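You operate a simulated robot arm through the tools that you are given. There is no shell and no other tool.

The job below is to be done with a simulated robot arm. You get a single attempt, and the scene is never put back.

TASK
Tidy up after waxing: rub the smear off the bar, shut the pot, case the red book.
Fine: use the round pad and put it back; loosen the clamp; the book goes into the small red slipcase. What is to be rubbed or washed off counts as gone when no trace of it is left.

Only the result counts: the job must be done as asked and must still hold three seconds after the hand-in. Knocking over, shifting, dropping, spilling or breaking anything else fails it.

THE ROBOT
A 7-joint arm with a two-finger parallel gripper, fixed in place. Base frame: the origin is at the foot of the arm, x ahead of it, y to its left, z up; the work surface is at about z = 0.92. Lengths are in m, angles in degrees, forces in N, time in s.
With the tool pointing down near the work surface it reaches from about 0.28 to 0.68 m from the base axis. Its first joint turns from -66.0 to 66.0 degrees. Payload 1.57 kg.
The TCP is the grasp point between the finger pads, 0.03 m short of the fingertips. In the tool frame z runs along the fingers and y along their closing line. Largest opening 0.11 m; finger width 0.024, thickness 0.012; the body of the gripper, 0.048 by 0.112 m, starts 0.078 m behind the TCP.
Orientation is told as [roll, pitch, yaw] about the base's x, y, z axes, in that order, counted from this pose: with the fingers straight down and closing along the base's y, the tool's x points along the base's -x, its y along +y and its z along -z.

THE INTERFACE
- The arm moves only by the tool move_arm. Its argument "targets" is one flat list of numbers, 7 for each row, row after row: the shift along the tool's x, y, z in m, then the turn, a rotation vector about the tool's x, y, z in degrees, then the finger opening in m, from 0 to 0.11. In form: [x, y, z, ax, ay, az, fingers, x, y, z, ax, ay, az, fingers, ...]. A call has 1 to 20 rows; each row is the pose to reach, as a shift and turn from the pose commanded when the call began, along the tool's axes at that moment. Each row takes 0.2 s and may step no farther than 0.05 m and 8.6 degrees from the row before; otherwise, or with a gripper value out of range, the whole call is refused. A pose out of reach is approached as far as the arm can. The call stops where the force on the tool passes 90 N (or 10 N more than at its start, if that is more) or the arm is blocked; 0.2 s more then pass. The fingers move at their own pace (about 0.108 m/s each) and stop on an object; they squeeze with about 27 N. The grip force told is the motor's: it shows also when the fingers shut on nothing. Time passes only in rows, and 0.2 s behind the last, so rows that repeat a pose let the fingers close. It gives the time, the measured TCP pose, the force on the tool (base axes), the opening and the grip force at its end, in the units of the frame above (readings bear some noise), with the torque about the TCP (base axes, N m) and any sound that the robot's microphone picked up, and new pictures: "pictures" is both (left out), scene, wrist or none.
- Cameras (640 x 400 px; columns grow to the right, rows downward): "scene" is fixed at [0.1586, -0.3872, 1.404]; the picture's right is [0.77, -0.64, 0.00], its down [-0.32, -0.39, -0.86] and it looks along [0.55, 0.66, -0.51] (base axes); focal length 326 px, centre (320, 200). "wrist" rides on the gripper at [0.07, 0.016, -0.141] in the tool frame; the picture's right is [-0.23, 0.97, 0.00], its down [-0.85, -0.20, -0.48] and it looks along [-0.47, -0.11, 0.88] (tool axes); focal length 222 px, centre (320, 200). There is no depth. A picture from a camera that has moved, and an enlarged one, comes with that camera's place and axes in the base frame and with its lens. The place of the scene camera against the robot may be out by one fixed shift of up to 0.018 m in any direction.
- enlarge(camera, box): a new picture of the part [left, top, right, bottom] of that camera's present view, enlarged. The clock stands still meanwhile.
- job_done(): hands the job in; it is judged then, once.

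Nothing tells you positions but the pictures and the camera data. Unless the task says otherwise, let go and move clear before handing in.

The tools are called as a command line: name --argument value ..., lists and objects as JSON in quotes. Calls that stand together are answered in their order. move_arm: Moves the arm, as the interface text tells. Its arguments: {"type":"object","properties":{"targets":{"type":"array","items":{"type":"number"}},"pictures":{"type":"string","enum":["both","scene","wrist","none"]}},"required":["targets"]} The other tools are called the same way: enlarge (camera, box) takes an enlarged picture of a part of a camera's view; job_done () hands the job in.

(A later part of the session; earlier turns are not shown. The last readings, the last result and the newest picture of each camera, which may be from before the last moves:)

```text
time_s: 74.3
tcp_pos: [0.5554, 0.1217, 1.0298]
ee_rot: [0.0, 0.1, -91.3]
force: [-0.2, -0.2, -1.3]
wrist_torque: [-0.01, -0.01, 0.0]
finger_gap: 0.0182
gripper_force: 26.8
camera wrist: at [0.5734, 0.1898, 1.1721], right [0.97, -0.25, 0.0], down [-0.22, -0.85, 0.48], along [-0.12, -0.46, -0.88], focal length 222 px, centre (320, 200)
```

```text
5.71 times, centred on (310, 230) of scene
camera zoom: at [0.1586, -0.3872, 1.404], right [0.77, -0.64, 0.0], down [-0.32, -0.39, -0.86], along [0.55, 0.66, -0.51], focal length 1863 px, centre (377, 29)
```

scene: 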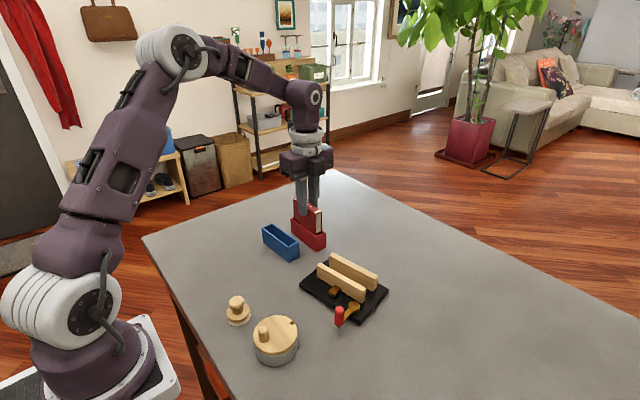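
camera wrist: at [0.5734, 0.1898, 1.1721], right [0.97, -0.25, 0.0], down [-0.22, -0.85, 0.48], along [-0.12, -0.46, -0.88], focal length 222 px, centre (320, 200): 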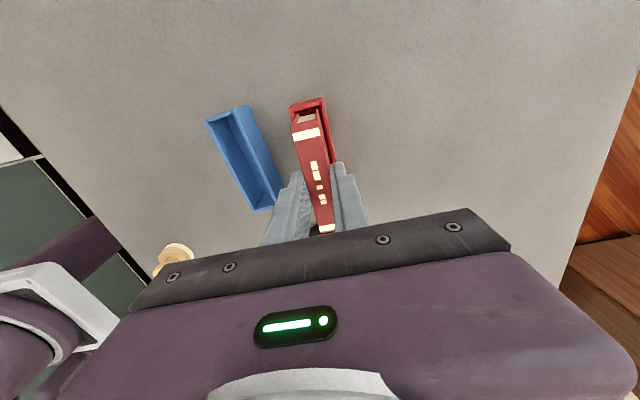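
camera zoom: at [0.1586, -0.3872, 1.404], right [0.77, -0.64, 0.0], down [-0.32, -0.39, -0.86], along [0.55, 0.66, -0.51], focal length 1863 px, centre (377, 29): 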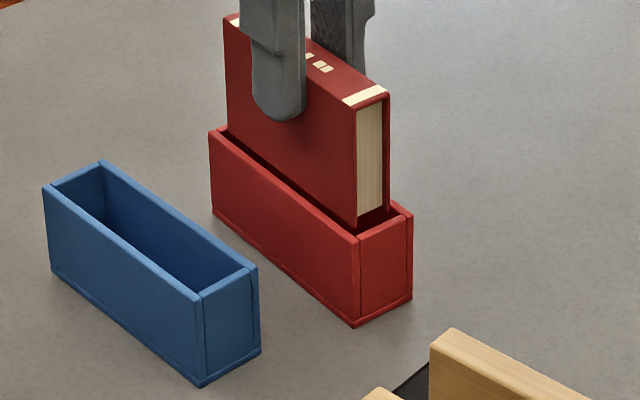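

The alignment looks good in both views. I'll lower the book into the case in small steps with force checks.

move_arm --targets '[0.0003, 0, 0.003, 0, 0, 0.4, 0.0, 0.0003, 0, 0.007, 0, 0, 0.4, 0.0, 0.0003, 0, 0.01, 0, 0, 0.4, 0.0]' --pictures "both"

enlarge --camera "wrist" --box '[280, 80, 360, 140]'

enlarge --camera "scene" --box '[275, 195, 345, 265]'

```text
time_s: 75.1
tcp_pos: [0.5565, 0.1203, 1.0186]
ee_rot: [0.0, 0.0, -91.7]
force: [0.8, 1.0, 0.0]
wrist_torque: [0.03, 0.0, 0.01]
finger_gap: 0.018
gripper_force: 26.6
camera wrist: at [0.5742, 0.1897, 1.1623], right [0.97, -0.26, 0.0], down [-0.22, -0.85, 0.48], along [-0.12, -0.46, -0.88], focal length 222 px, centre (320, 200)
```

scene: 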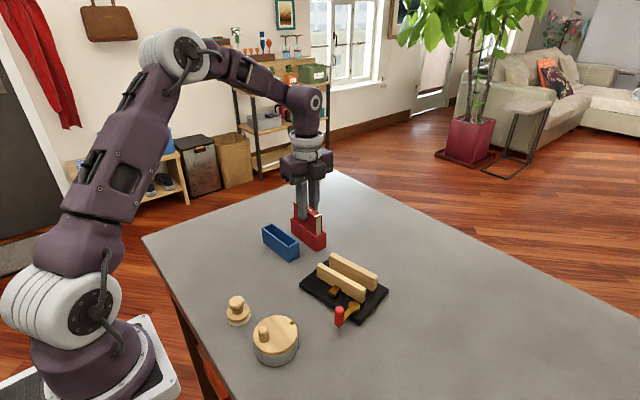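
wrist: 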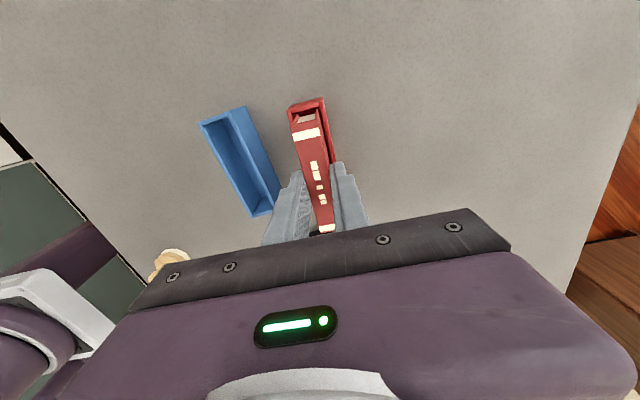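

```text
6.67 times, centred on (320, 110) of wrist
camera zoom: at [0.5742, 0.1897, 1.1623], right [0.97, -0.26, 0.0], down [-0.22, -0.85, 0.48], along [-0.12, -0.46, -0.88], focal length 1481 px, centre (320, 800)
```

zoom: 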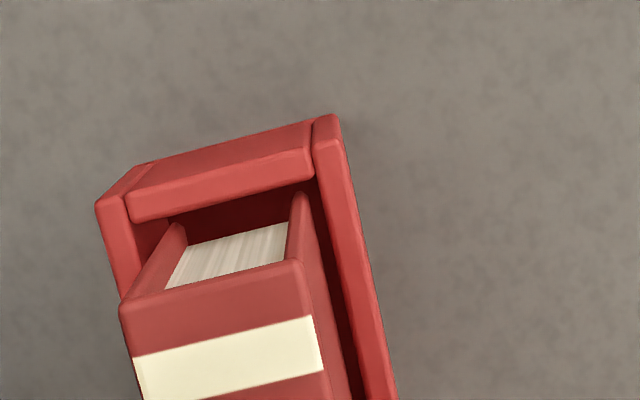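

```text
5.71 times, centred on (310, 230) of scene
camera zoom: at [0.1586, -0.3872, 1.404], right [0.77, -0.64, 0.0], down [-0.32, -0.39, -0.86], along [0.55, 0.66, -0.51], focal length 1863 px, centre (377, 29)
```

zoom: 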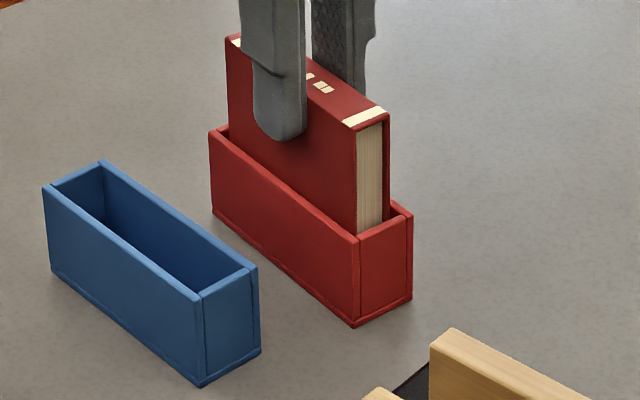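

The book has entered the case with no contact force. Continuing down another centimetre.

move_arm --targets '[0, -0.0005, 0.004, 0, 0, 0, 0.0, 0, -0.0005, 0.008, 0, 0, 0, 0.0, 0, -0.0005, 0.012, 0, 0, 0, 0.0]' --pictures "both"

enlarge --camera "wrist" --box '[270, 80, 370, 155]'

enlarge --camera "scene" --box '[275, 195, 345, 265]'

```text
time_s: 75.9
tcp_pos: [0.5558, 0.1222, 1.0092]
ee_rot: [0.1, 0.0, -91.7]
force: [0.5, -0.4, -1.4]
wrist_torque: [0.0, 0.02, -0.01]
finger_gap: 0.0181
gripper_force: 27.1
camera wrist: at [0.5738, 0.1899, 1.1506], right [0.97, -0.26, 0.0], down [-0.22, -0.85, 0.48], along [-0.12, -0.46, -0.88], focal length 222 px, centre (320, 200)
```

scene: 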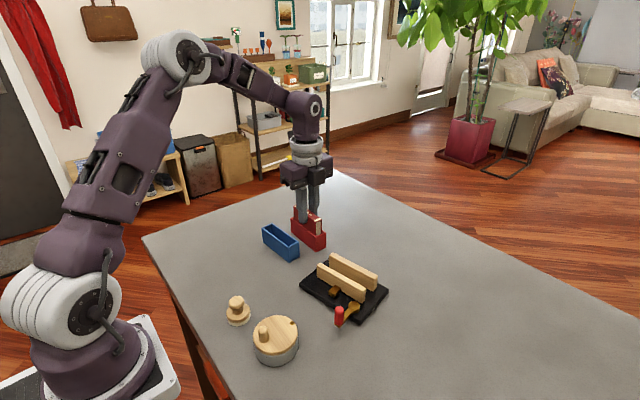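
wrist: 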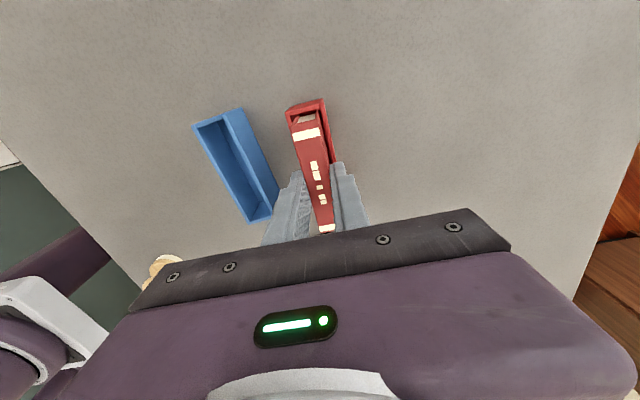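

```text
5.33 times, centred on (320, 118) of wrist
camera zoom: at [0.5738, 0.1899, 1.1506], right [0.97, -0.26, 0.0], down [-0.22, -0.85, 0.48], along [-0.12, -0.46, -0.88], focal length 1185 px, centre (320, 640)
```

zoom: 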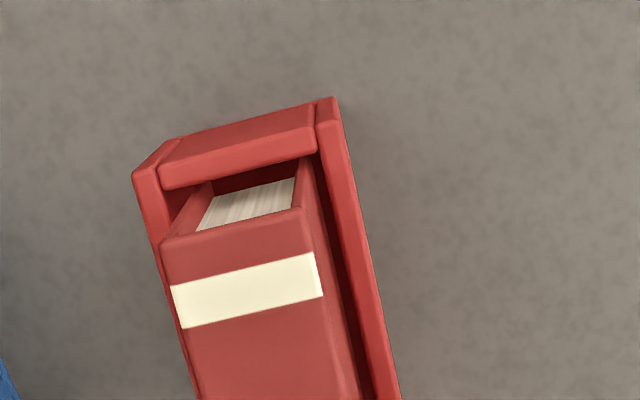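

```text
5.71 times, centred on (310, 230) of scene
camera zoom: at [0.1586, -0.3872, 1.404], right [0.77, -0.64, 0.0], down [-0.32, -0.39, -0.86], along [0.55, 0.66, -0.51], focal length 1863 px, centre (377, 29)
```

zoom: 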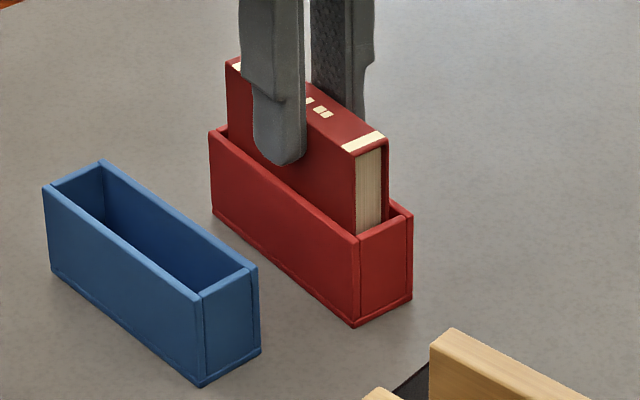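

move_arm --targets '[0, 0, 0.004, 0, 0, 0, 0.0, 0, 0, 0.008, 0, 0, 0, 0.0, 0, 0, 0.011, 0, 0, 0, 0.0]' --pictures "both"

enlarge --camera "wrist" --box '[270, 80, 370, 155]'

enlarge --camera "scene" --box '[275, 195, 345, 265]'

```text
time_s: 76.7
tcp_pos: [0.555, 0.1213, 0.9975]
ee_rot: [0.0, 0.1, -91.7]
force: [0.0, 0.1, -1.8]
wrist_torque: [0.01, 0.03, -0.03]
finger_gap: 0.0179
gripper_force: 27.3
camera wrist: at [0.5738, 0.1898, 1.1393], right [0.97, -0.26, 0.0], down [-0.22, -0.85, 0.48], along [-0.12, -0.46, -0.88], focal length 222 px, centre (320, 200)
```

scene: 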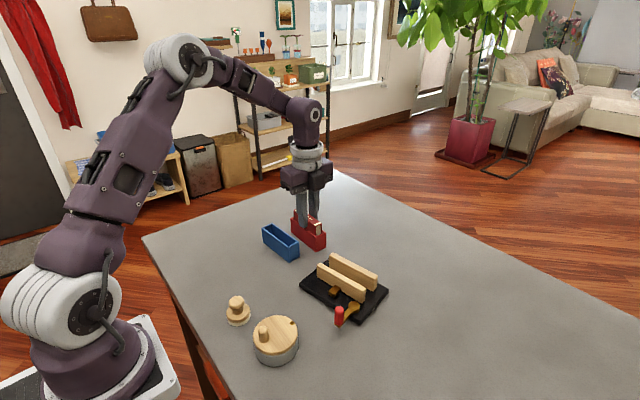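
wrist: 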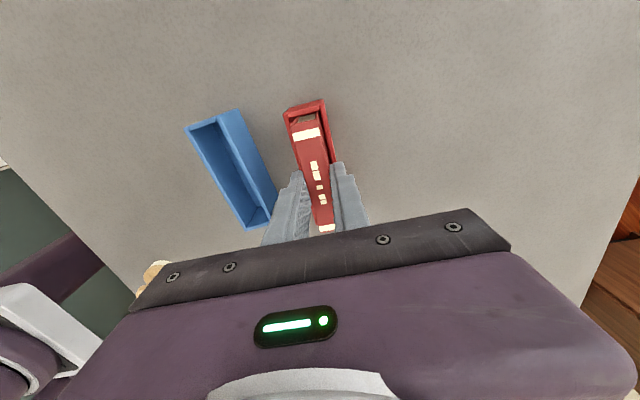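

```text
5.33 times, centred on (320, 118) of wrist
camera zoom: at [0.5738, 0.1898, 1.1393], right [0.97, -0.26, 0.0], down [-0.22, -0.85, 0.48], along [-0.12, -0.46, -0.88], focal length 1185 px, centre (320, 640)
```

zoom: 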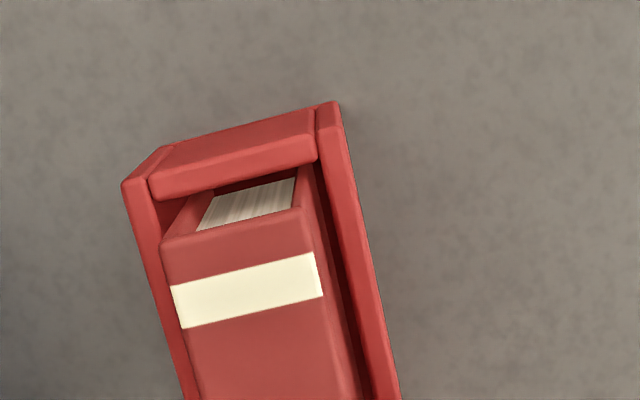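

```text
5.71 times, centred on (310, 230) of scene
camera zoom: at [0.1586, -0.3872, 1.404], right [0.77, -0.64, 0.0], down [-0.32, -0.39, -0.86], along [0.55, 0.66, -0.51], focal length 1863 px, centre (377, 29)
```

zoom: 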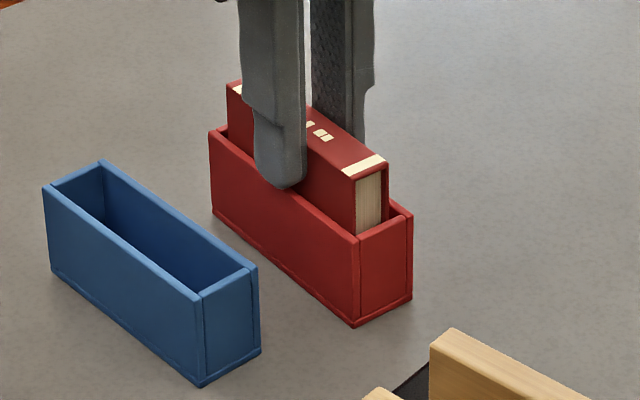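

move_arm --targets '[0, 0, 0.002, 0, 0, 0, 0.0, 0, 0, 0.004, 0, 0, 0, 0.0]' --pictures "both"

enlarge --camera "scene" --box '[285, 205, 335, 255]'

```text
time_s: 77.3
tcp_pos: [0.5551, 0.1221, 0.9948]
ee_rot: [0.1, 0.0, -91.7]
force: [-2.0, -0.1, 10.8]
wrist_torque: [-0.08, 0.14, 0.0]
finger_gap: 0.0181
gripper_force: 26.6
camera wrist: at [0.5735, 0.1898, 1.1361], right [0.97, -0.26, 0.0], down [-0.23, -0.85, 0.48], along [-0.12, -0.46, -0.88], focal length 222 px, centre (320, 200)
```

scene: 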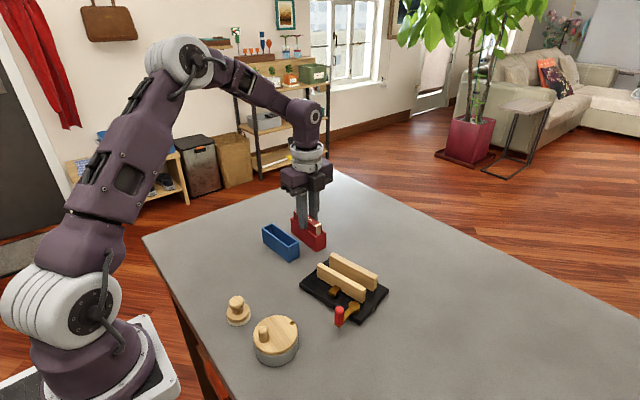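
wrist: 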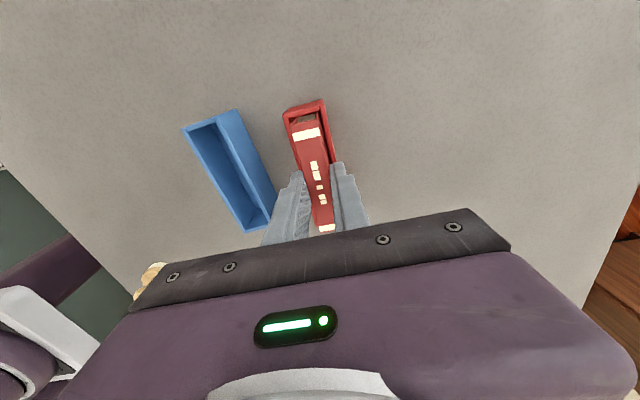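

```text
8.00 times, centred on (310, 230) of scene
camera zoom: at [0.1583, -0.3872, 1.404], right [0.77, -0.64, 0.0], down [-0.32, -0.39, -0.86], along [0.55, 0.66, -0.51], focal length 2609 px, centre (400, -40)
```

zoom: 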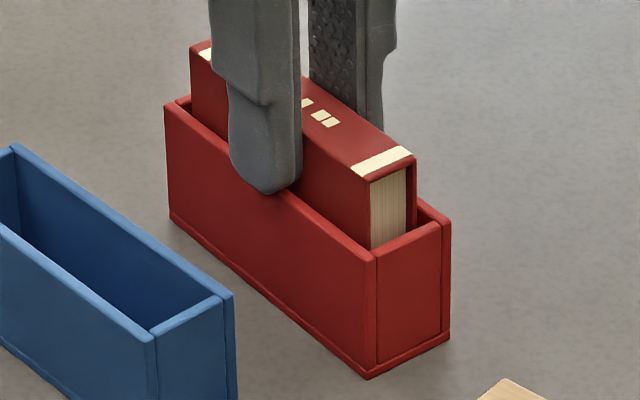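

The fingertips have just touched the case rim. I'll rise 2 mm and release, so the book slides the last centimetre down inside its case.

move_arm --targets '[0, 0, -0.002, 0, 0, 0, 0.0, 0, 0, -0.0025, 0, 0, 0, 0.022, 0, 0, -0.0025, 0, 0, 0, 0.03, 0, 0, -0.0025, 0, 0, 0, 0.036, 0, 0, -0.0025, 0, 0, 0, 0.036]' --pictures "both"

enlarge --camera "scene" --box '[285, 205, 335, 255]'

enlarge --camera "wrist" --box '[270, 80, 370, 155]'

```text
time_s: 78.5
tcp_pos: [0.5544, 0.1217, 0.9962]
ee_rot: [0.0, 0.1, -91.7]
force: [-0.7, -0.5, -0.1]
wrist_torque: [0.02, -0.01, -0.03]
finger_gap: 0.0362
gripper_force: 0.1
camera wrist: at [0.5736, 0.1897, 1.1379], right [0.97, -0.26, 0.0], down [-0.22, -0.85, 0.48], along [-0.12, -0.46, -0.88], focal length 222 px, centre (320, 200)
```

scene: 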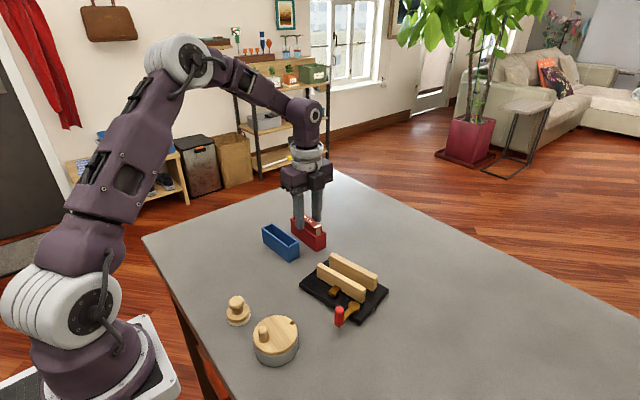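
wrist: 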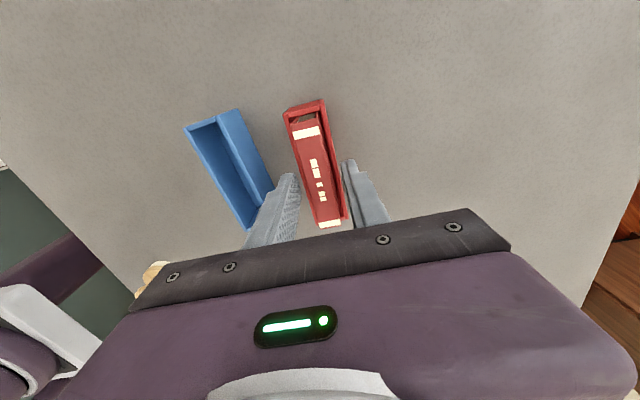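

```text
8.00 times, centred on (310, 230) of scene
camera zoom: at [0.1586, -0.3872, 1.404], right [0.77, -0.64, 0.0], down [-0.32, -0.39, -0.86], along [0.55, 0.66, -0.51], focal length 2609 px, centre (400, -40)
```

zoom: 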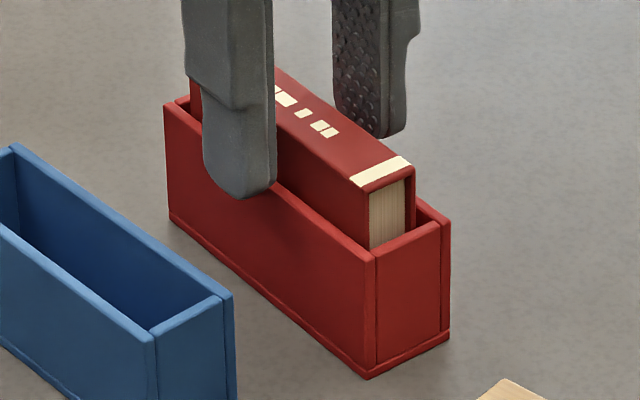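

```text
5.33 times, centred on (320, 118) of wrist
camera zoom: at [0.5736, 0.1897, 1.1379], right [0.97, -0.26, 0.0], down [-0.22, -0.85, 0.48], along [-0.12, -0.46, -0.88], focal length 1185 px, centre (320, 640)
```

zoom: 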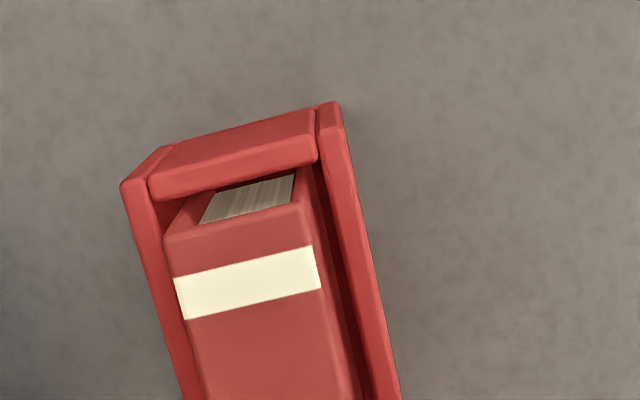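

The book dropped about 3 mm and appears to rest on the case floor. I'll lift clear, then check it's seated with a very gentle press on top.

move_arm --targets '[0, 0, -0.02, 0, 0, 0, 0.036, 0, 0, -0.045, 0, 0, 0, 0.036, 0, 0, -0.05, 0, 0, 0, 0.02, 0, 0, -0.05, 0, 0, 0, 0.0, 0, 0, -0.05, 0, 0, 0, 0.0]' --pictures "both"

enlarge --camera "scene" --box '[275, 200, 345, 260]'

enlarge --camera "wrist" --box '[260, 70, 380, 170]'

```text
time_s: 79.7
tcp_pos: [0.554, 0.121, 1.0462]
ee_rot: [0.1, 0.1, -91.7]
force: [0.7, -0.7, -0.1]
wrist_torque: [-0.02, 0.0, 0.03]
finger_gap: 0.0
gripper_force: 21.3
camera wrist: at [0.573, 0.1895, 1.1882], right [0.97, -0.26, 0.0], down [-0.22, -0.85, 0.48], along [-0.12, -0.46, -0.88], focal length 222 px, centre (320, 200)
```

scene: 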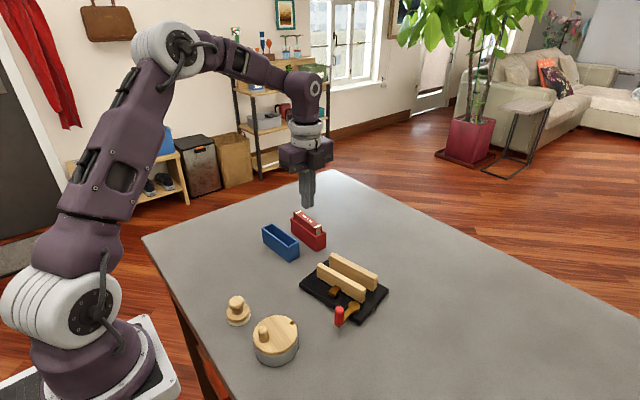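
wrist: 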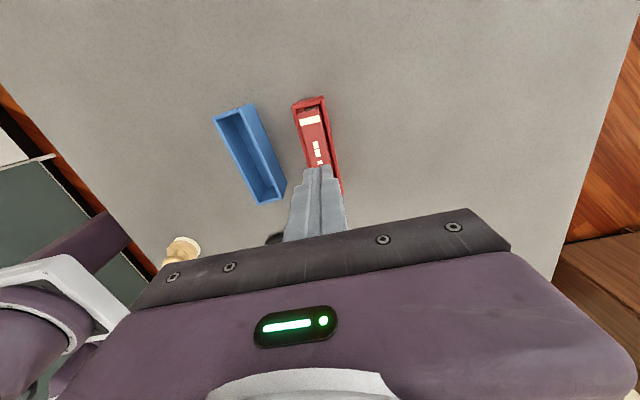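

```text
6.67 times, centred on (310, 230) of scene
camera zoom: at [0.1586, -0.3872, 1.404], right [0.77, -0.64, 0.0], down [-0.32, -0.39, -0.86], along [0.55, 0.66, -0.51], focal length 2174 px, centre (387, 0)
```

zoom: 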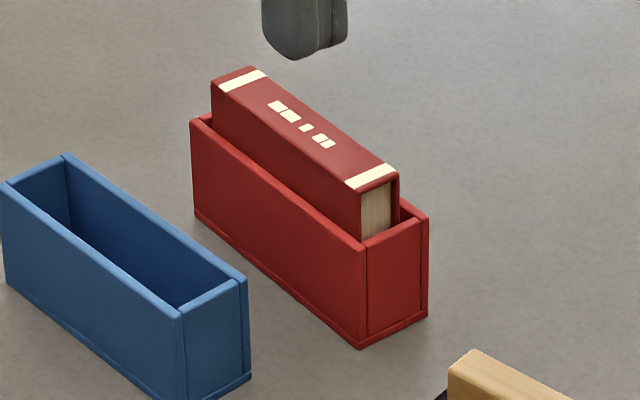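

```text
4.00 times, centred on (320, 120) of wrist
camera zoom: at [0.573, 0.1895, 1.1882], right [0.97, -0.26, 0.0], down [-0.22, -0.85, 0.48], along [-0.12, -0.46, -0.88], focal length 888 px, centre (320, 520)
```

zoom: 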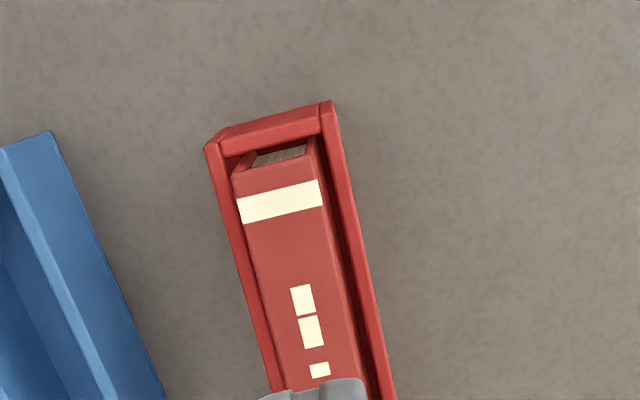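

move_arm --targets '[0, 0, 0.015, 0, 0, 0, 0.0, 0, 0, 0.028, 0, 0, 0, 0.0, 0, 0, 0.031, 0, 0, 0, 0.0]' --pictures "none"

```text
time_s: 80.5
tcp_pos: [0.5546, 0.1213, 1.0157]
ee_rot: [0.0, 0.0, -91.8]
force: [0.3, -0.1, 0.3]
wrist_torque: [0.01, 0.01, 0.03]
finger_gap: 0.0
gripper_force: 21.6
```

move_arm --targets '[0, 0, 0.0015, 0, 0, 0, 0.0, 0, 0, 0.003, 0, 0, 0, 0.0]' --pictures "none"

```text
time_s: 81.1
tcp_pos: [0.5544, 0.1219, 1.0106]
ee_rot: [0.0, 0.1, -91.7]
force: [-0.5, -1.1, 2.5]
wrist_torque: [-0.02, 0.06, 0.02]
finger_gap: 0.0
gripper_force: 21.3
```

move_arm --targets '[0, 0, 0.0005, 0, 0, 0, 0.0, 0, 0, 0.0008, 0, 0, 0, 0.0]' --pictures "none"

```text
time_s: 81.7
tcp_pos: [0.5554, 0.1215, 1.0121]
ee_rot: [0.2, 0.1, -91.7]
force: [-0.8, -0.8, 11.3]
wrist_torque: [-0.02, 0.05, -0.02]
finger_gap: 0.0001
gripper_force: 21.2
```

The book is firmly seated, with its top at z ≈ 0.982. Now I'll go back to the reference overhead view to measure the clamp board, then restore it.

move_arm --targets '[0, 0, -0.04, 0, 0, 0, 0.0, 0, 0, -0.08, 0, 0, 0, 0.03, 0, 0, -0.1025, 0, 0, 0, 0.06, -0.0147, 0.0001, -0.1025, 0, 0, -8.34, 0.08, -0.0293, 0.0001, -0.1025, 0, 0, -16.67, 0.11, -0.044, 0.0002, -0.1025, 0, 0, -25.01, 0.11, -0.0587, 0.0003, -0.1025, 0, 0, -33.35, 0.11, -0.0733, 0.0004, -0.1025, 0, 0, -41.68, 0.11, -0.088, 0.0004, -0.1025, 0, 0, -50.02, 0.11, -0.1026, 0.0005, -0.1025, 0, 0, -58.35, 0.11, -0.1173, 0.0006, -0.1025, 0, 0, -66.69, 0.11, -0.132, 0.0007, -0.1025, 0, 0, -75.03, 0.11, -0.1466, 0.0007, -0.1025, 0, 0, -83.36, 0.11, -0.1613, 0.0008, -0.1025, 0, 0, -91.7, 0.11, -0.1613, 0.0008, -0.1025, 0, 0, -91.7, 0.11]' --pictures "both"

enlarge --camera "wrist" --box '[210, 30, 430, 195]'

enlarge --camera "scene" --box '[290, 230, 400, 330]'

```text
time_s: 84.9
tcp_pos: [0.5516, -0.0403, 1.1141]
ee_rot: [0.1, -0.1, 0.1]
force: [0.5, 0.4, 0.2]
wrist_torque: [-0.01, 0.01, -0.01]
finger_gap: 0.1097
gripper_force: 0.0
camera wrist: at [0.4817, -0.0249, 1.2554], right [0.23, 0.97, 0.0], down [0.86, -0.2, 0.48], along [0.47, -0.11, -0.88], focal length 222 px, centre (320, 200)
```

scene: 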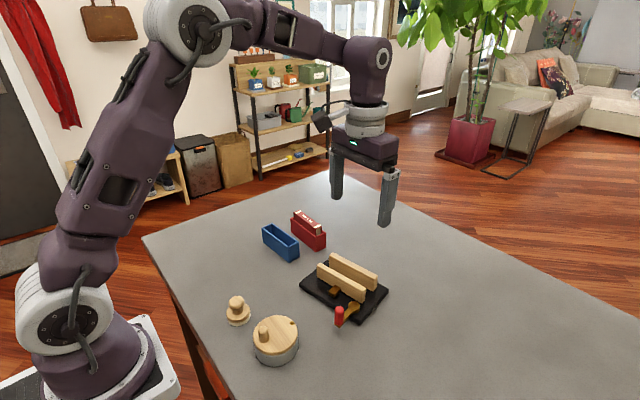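
wrist: 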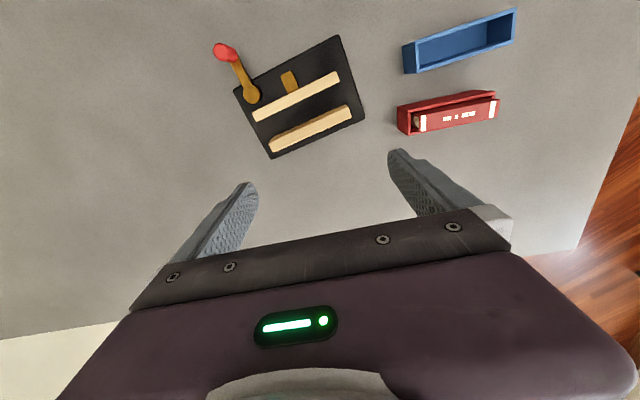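

```text
2.42 times, centred on (320, 112) of wrist
camera zoom: at [0.4817, -0.0249, 1.2554], right [0.23, 0.97, 0.0], down [0.86, -0.2, 0.48], along [0.47, -0.11, -0.88], focal length 538 px, centre (320, 412)
```

zoom: 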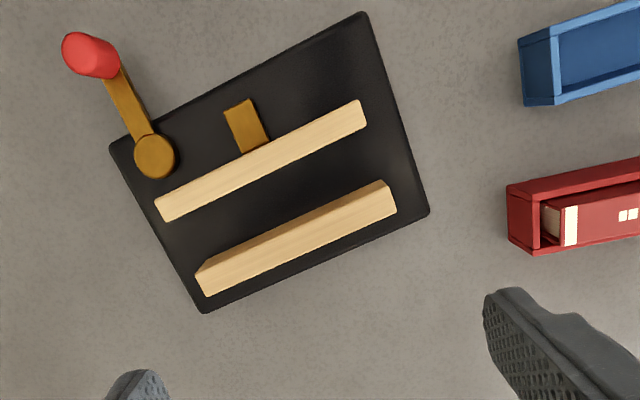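

```text
4.00 times, centred on (345, 280) of scene
camera zoom: at [0.1586, -0.3872, 1.404], right [0.77, -0.64, 0.0], down [-0.32, -0.39, -0.86], along [0.55, 0.66, -0.51], focal length 1304 px, centre (220, -120)
```

zoom: 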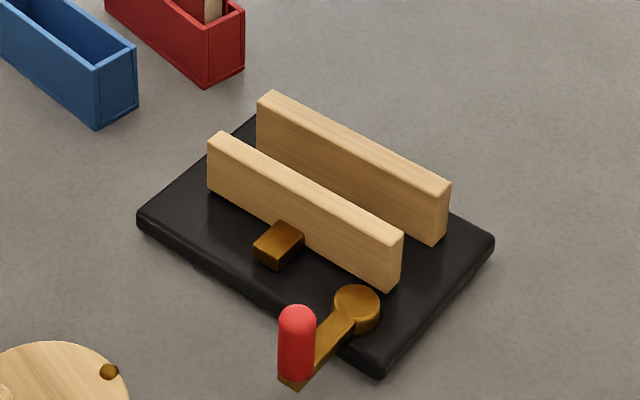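

The book and the two cases are fine. The rear jaw is centred at about (0.534, -0.051) at about 10.4°, with about 30 mm of free space inside, so a finger fits. I'll position the gripper over it.

move_arm --targets '[0.0017, -0.0011, 0.005, 0, 0, 7.96, 0.09, 0.0033, -0.0022, 0.01, 0, 0, 15.92, 0.07, 0.005, -0.0033, 0.015, 0, 0, 23.88, 0.05, 0.0067, -0.0044, 0.02, 0, 0, 31.84, 0.04, 0.0084, -0.0056, 0.025, 0, 0, 39.8, 0.034, 0.01, -0.0067, 0.03, 0, 0, 47.76, 0.034, 0.0117, -0.0078, 0.035, 0, 0, 55.72, 0.034, 0.0134, -0.0089, 0.04, 0, 0, 63.68, 0.034, 0.015, -0.01, 0.045, 0, 0, 71.64, 0.034, 0.0167, -0.0111, 0.05, 0, 0, 79.6, 0.034, 0.0167, -0.0111, 0.0538, 0, 0, 79.6, 0.034]' --pictures "both"

enlarge --camera "wrist" --box '[220, 50, 420, 220]'

enlarge --camera "scene" --box '[290, 220, 400, 320]'

```text
time_s: 87.3
tcp_pos: [0.5338, -0.0511, 1.0595]
ee_rot: [0.0, 0.2, -79.7]
force: [0.3, 0.9, -0.7]
wrist_torque: [0.03, -0.02, 0.02]
finger_gap: 0.0339
gripper_force: 0.0
camera wrist: at [0.5378, 0.0196, 1.2016], right [1.0, -0.05, 0.0], down [-0.04, -0.88, 0.48], along [-0.02, -0.48, -0.88], focal length 222 px, centre (320, 200)
```

scene: 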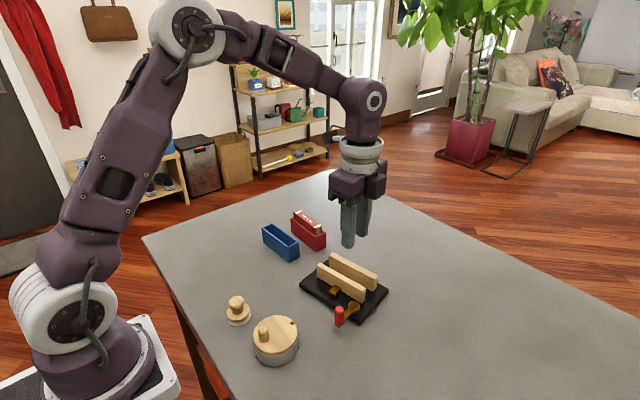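
wrist: 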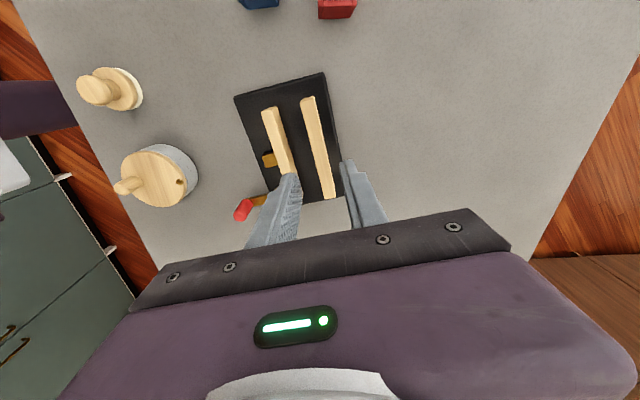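

```text
2.35 times, centred on (320, 135) of wrist
camera zoom: at [0.5378, 0.0196, 1.2016], right [1.0, -0.05, 0.0], down [-0.04, -0.88, 0.48], along [-0.02, -0.48, -0.88], focal length 523 px, centre (320, 353)
```

zoom: 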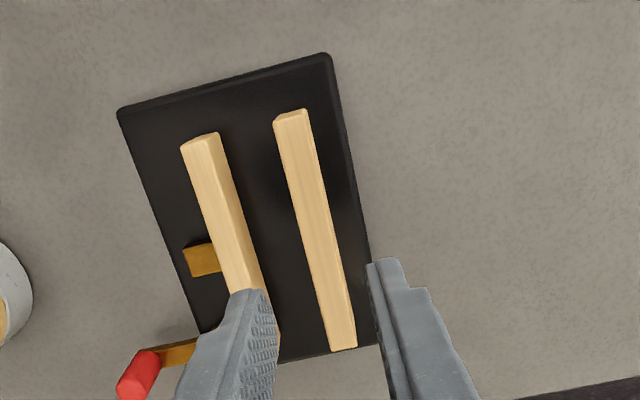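

```text
4.00 times, centred on (345, 270) of scene
camera zoom: at [0.1586, -0.3872, 1.404], right [0.77, -0.64, 0.0], down [-0.32, -0.39, -0.86], along [0.55, 0.66, -0.51], focal length 1304 px, centre (220, -80)
```

zoom: 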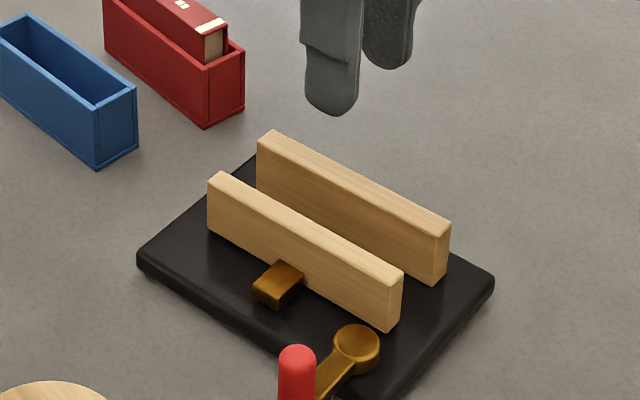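

The rear jaw is centred between the fingers and parallel to them. Lowering so the fingers straddle it.

move_arm --targets '[0, 0, 0.03, 0, 0, 0, 0.032, 0, 0, 0.055, 0, 0, 0, 0.032, 0, 0, 0.07, 0, 0, 0, 0.032, 0, 0, 0.0795, 0, 0, 0, 0.032]' --pictures "both"

enlarge --camera "wrist" --box '[220, 60, 420, 220]'

enlarge --camera "scene" --box '[290, 220, 400, 320]'

```text
time_s: 88.3
tcp_pos: [0.5348, -0.0509, 0.9798]
ee_rot: [0.0, 0.0, -79.7]
force: [-0.5, 0.5, 0.1]
wrist_torque: [-0.03, -0.01, 0.04]
finger_gap: 0.032
gripper_force: 0.1
camera wrist: at [0.5386, 0.0201, 1.1215], right [1.0, -0.05, 0.0], down [-0.04, -0.88, 0.48], along [-0.02, -0.48, -0.88], focal length 222 px, centre (320, 200)
```

scene: 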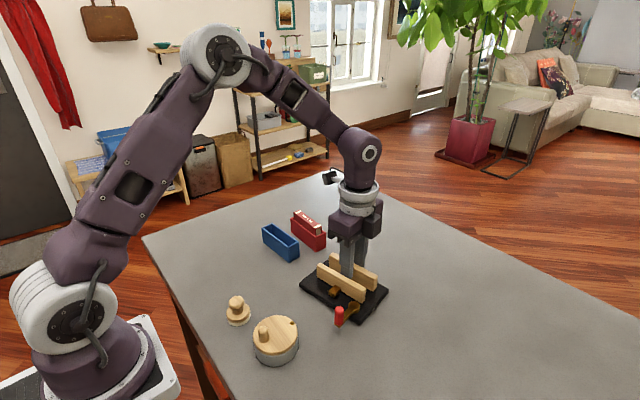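
wrist: 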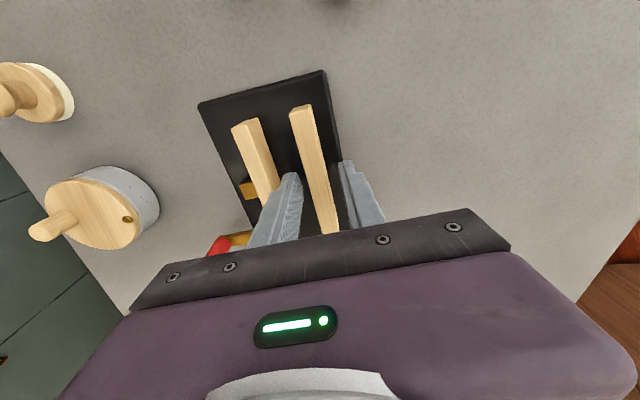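

```text
2.50 times, centred on (320, 140) of wrist
camera zoom: at [0.5386, 0.0201, 1.1215], right [1.0, -0.05, 0.0], down [-0.04, -0.88, 0.48], along [-0.02, -0.48, -0.88], focal length 555 px, centre (320, 350)
```

zoom: 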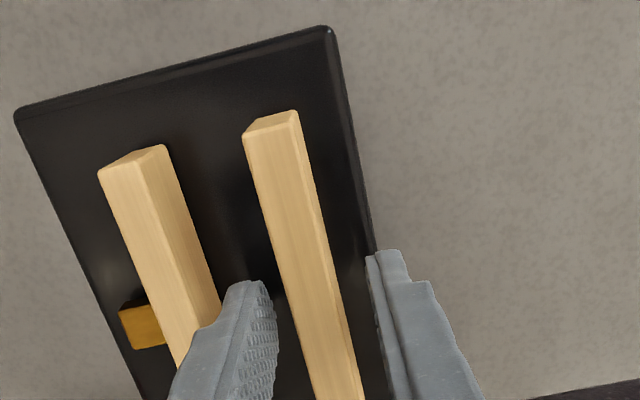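

```text
4.00 times, centred on (345, 270) of scene
camera zoom: at [0.1586, -0.3872, 1.404], right [0.77, -0.64, 0.0], down [-0.32, -0.39, -0.86], along [0.55, 0.66, -0.51], focal length 1304 px, centre (220, -80)
```

zoom: 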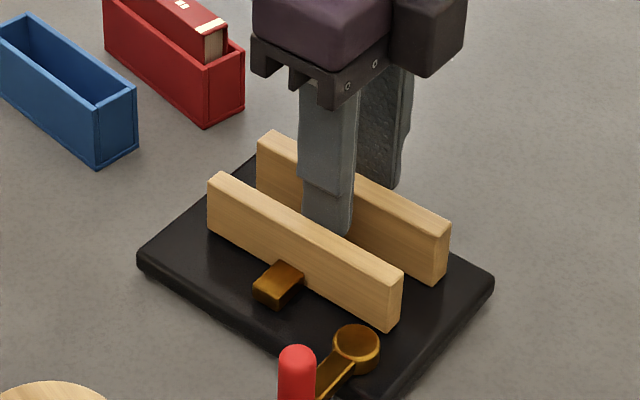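

The fingers straddle the jaw cleanly. I'll close on it now.

move_arm --targets '[0, 0, 0, 0, 0, 0, 0.022, 0, 0, 0, 0, 0, 0, 0.01, 0, 0, 0, 0, 0, 0, 0.0, 0, 0, 0, 0, 0, 0, 0.0]' --pictures "none"

```text
time_s: 89.3
tcp_pos: [0.5336, -0.0512, 0.9793]
ee_rot: [-0.1, 0.1, -79.7]
force: [-10.6, -1.2, 0.2]
wrist_torque: [-0.08, 0.27, 0.11]
finger_gap: 0.0139
gripper_force: 27.2
```

I've gripped the jaw, which is 13.9 mm thick. Now I'll slowly drag and turn the board back: about 7.6° clockwise, with the jaw moving about (+3.4, +5.8) mm.

move_arm --targets '[0.0008, 0.0007, 0, 0, 0, 1.27, 0.0, 0.0017, 0.0015, 0, 0, 0, 2.53, 0.0, 0.0026, 0.0022, 0, 0, 0, 3.8, 0.0, 0.0026, 0.0022, 0, 0, 0, 3.8, 0.0]' --pictures "both"

enlarge --camera "wrist" --box '[220, 60, 420, 220]'

enlarge --camera "scene" --box '[290, 230, 400, 330]'

```text
time_s: 90.3
tcp_pos: [0.5378, -0.0472, 0.9794]
ee_rot: [0.1, 0.0, -83.2]
force: [2.7, -1.7, -0.1]
wrist_torque: [-0.36, -0.29, 0.34]
finger_gap: 0.0138
gripper_force: 26.9
camera wrist: at [0.5449, 0.0225, 1.1219], right [0.99, -0.11, 0.0], down [-0.1, -0.87, 0.48], along [-0.05, -0.47, -0.88], focal length 222 px, centre (320, 200)
```

scene: 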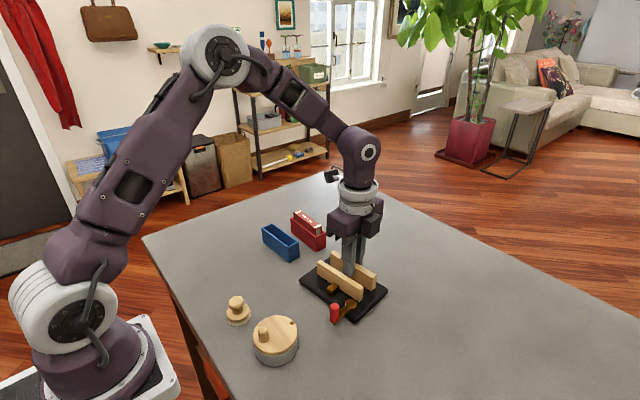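
wrist: 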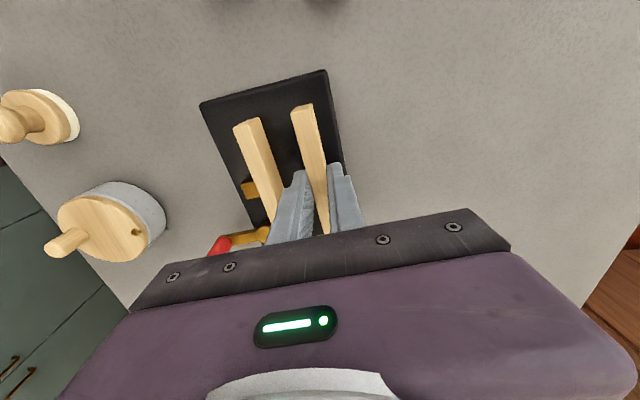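

```text
2.50 times, centred on (320, 140) of wrist
camera zoom: at [0.5449, 0.0225, 1.1219], right [0.99, -0.11, 0.0], down [-0.1, -0.87, 0.48], along [-0.05, -0.47, -0.88], focal length 555 px, centre (320, 350)
```

zoom: 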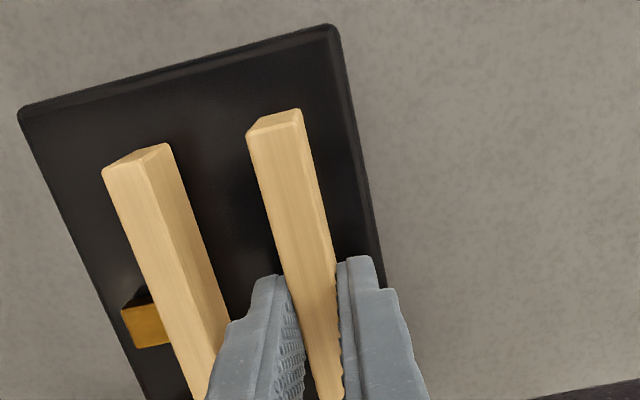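

```text
4.00 times, centred on (345, 280) of scene
camera zoom: at [0.1589, -0.3872, 1.404], right [0.77, -0.64, 0.0], down [-0.32, -0.39, -0.86], along [0.55, 0.66, -0.51], focal length 1304 px, centre (220, -120)
```

zoom: 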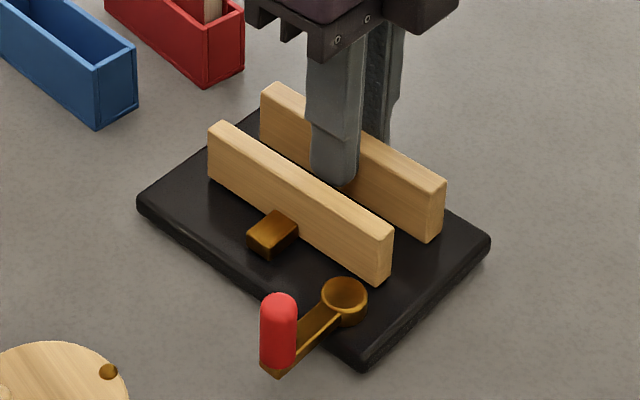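

The board follows the grip nicely. Finishing the second half of the correction.

move_arm --targets '[0.0009, 0.0007, 0, 0, 0, 1.27, 0.0, 0.0018, 0.0014, 0, 0, 0, 2.53, 0.0, 0.0027, 0.002, 0, 0, 0, 3.8, 0.0, 0.0027, 0.002, 0, 0, 0, 3.8, 0.0]' --pictures "both"

enlarge --camera "scene" --box '[290, 230, 400, 330]'

```text
time_s: 91.3
tcp_pos: [0.5378, -0.0448, 0.9792]
ee_rot: [0.0, 0.0, -87.2]
force: [0.1, -0.1, -0.4]
wrist_torque: [0.01, -0.42, -0.03]
finger_gap: 0.0141
gripper_force: 27.2
camera wrist: at [0.5509, 0.0247, 1.1221], right [0.98, -0.18, 0.0], down [-0.16, -0.86, 0.48], along [-0.09, -0.47, -0.88], focal length 222 px, centre (320, 200)
```

scene: 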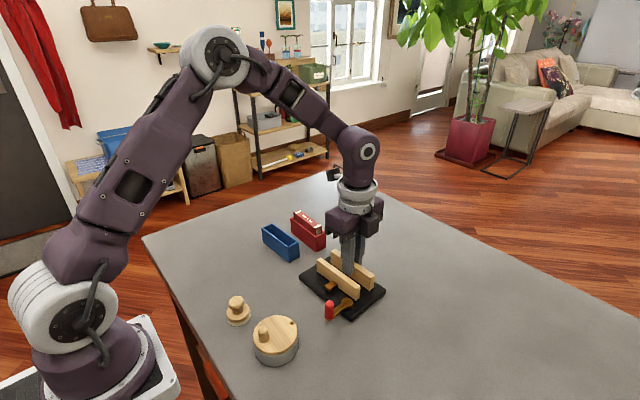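
wrist: 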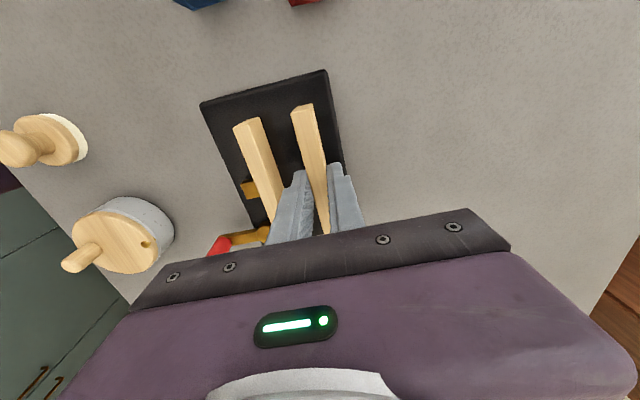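

```text
4.00 times, centred on (345, 280) of scene
camera zoom: at [0.1588, -0.3872, 1.404], right [0.77, -0.64, 0.0], down [-0.32, -0.39, -0.86], along [0.55, 0.66, -0.51], focal length 1304 px, centre (220, -120)
```

zoom: 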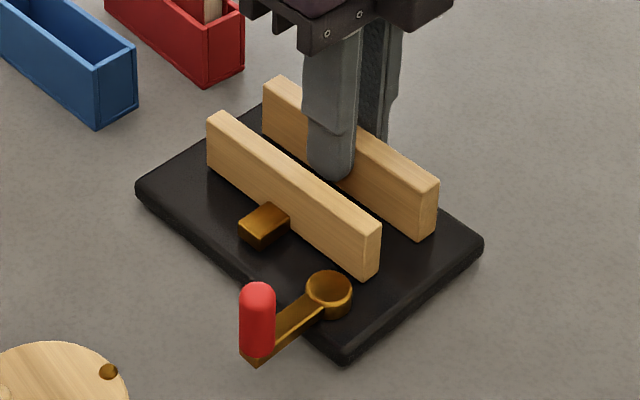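

The board is nearly back. I'll release, lift and compare against the original in the reference view.

move_arm --targets '[0, 0, 0, 0, 0, 0, 0.02, 0, 0, 0, 0, 0, 0, 0.03, 0, 0, -0.03, 0, 0, 0, 0.032, 0, 0, -0.07, 0, 0, 0, 0.034, 0, 0, -0.1, 0, 0, 0, 0.034]' --pictures "none"

```text
time_s: 92.5
tcp_pos: [0.5385, -0.0458, 1.0794]
ee_rot: [0.0, 0.0, -87.3]
force: [0.4, -0.2, 0.2]
wrist_torque: [0.01, 0.0, 0.01]
finger_gap: 0.0342
gripper_force: 0.0
```

move_arm --targets '[0.0004, 0.0012, -0.01, 0, 0, -7.93, 0.05, 0.0008, 0.0024, -0.02, 0, 0, -15.86, 0.07, 0.0012, 0.0036, -0.03, 0, 0, -23.8, 0.09, 0.0016, 0.0048, -0.0343, 0, 0, -31.73, 0.11, 0.002, 0.006, -0.0343, 0, 0, -39.66, 0.11, 0.0025, 0.0073, -0.0343, 0, 0, -47.59, 0.11, 0.0029, 0.0085, -0.0343, 0, 0, -55.52, 0.11, 0.0033, 0.0097, -0.0343, 0, 0, -63.45, 0.11, 0.0037, 0.0109, -0.0343, 0, 0, -71.39, 0.11, 0.0041, 0.0121, -0.0343, 0, 0, -79.32, 0.11, 0.0045, 0.0133, -0.0343, 0, 0, -87.25, 0.11, 0.0045, 0.0133, -0.0343, 0, 0, -87.25, 0.11]' --pictures "both"

enlarge --camera "wrist" --box '[210, 30, 430, 195]'

enlarge --camera "scene" --box '[290, 230, 400, 330]'

```text
time_s: 95.1
tcp_pos: [0.5523, -0.0387, 1.1148]
ee_rot: [0.1, -0.1, 0.3]
force: [-0.8, 0.0, 0.2]
wrist_torque: [0.02, -0.01, 0.0]
finger_gap: 0.1099
gripper_force: 0.0
camera wrist: at [0.4811, -0.0248, 1.2566], right [0.22, 0.97, 0.0], down [0.86, -0.2, 0.48], along [0.47, -0.11, -0.88], focal length 222 px, centre (320, 200)
```

scene: 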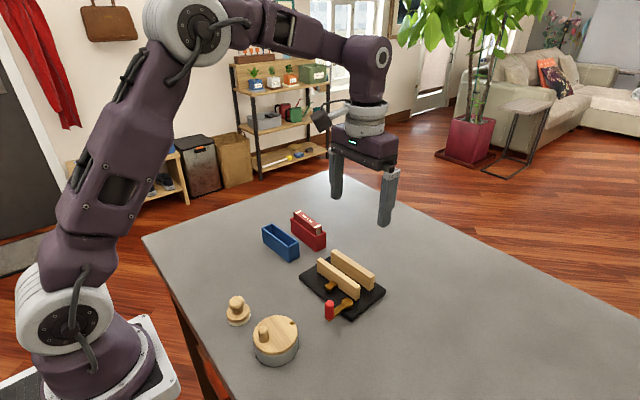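
wrist: 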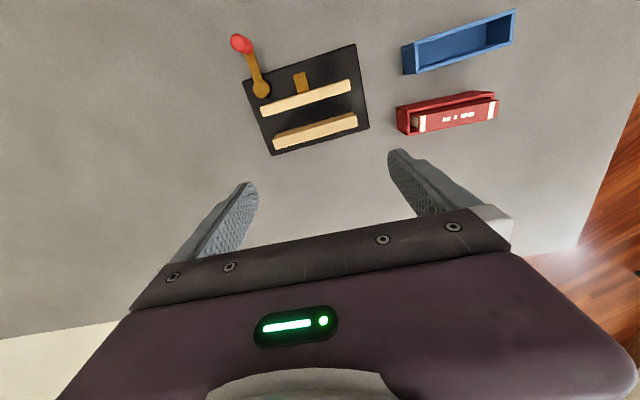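

```text
2.42 times, centred on (320, 112) of wrist
camera zoom: at [0.4811, -0.0248, 1.2566], right [0.22, 0.97, 0.0], down [0.86, -0.2, 0.48], along [0.47, -0.11, -0.88], focal length 538 px, centre (320, 412)
```

zoom: 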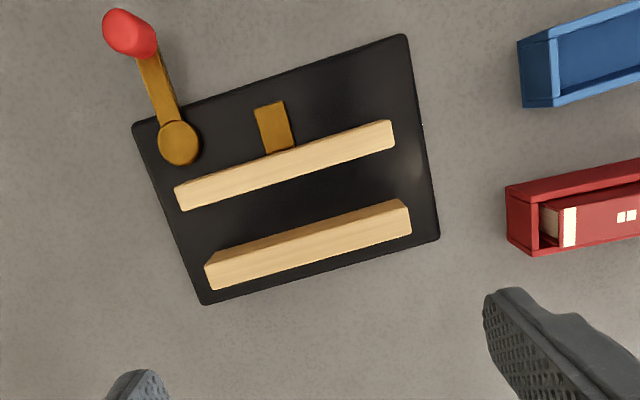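

```text
4.00 times, centred on (345, 280) of scene
camera zoom: at [0.1586, -0.3872, 1.404], right [0.77, -0.64, 0.0], down [-0.32, -0.39, -0.86], along [0.55, 0.66, -0.51], focal length 1304 px, centre (220, -120)
```

zoom: 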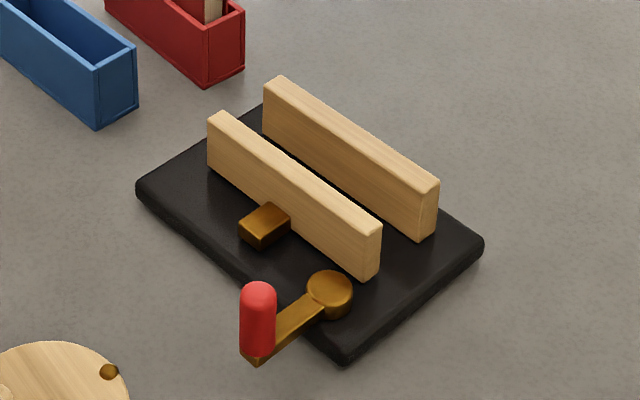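

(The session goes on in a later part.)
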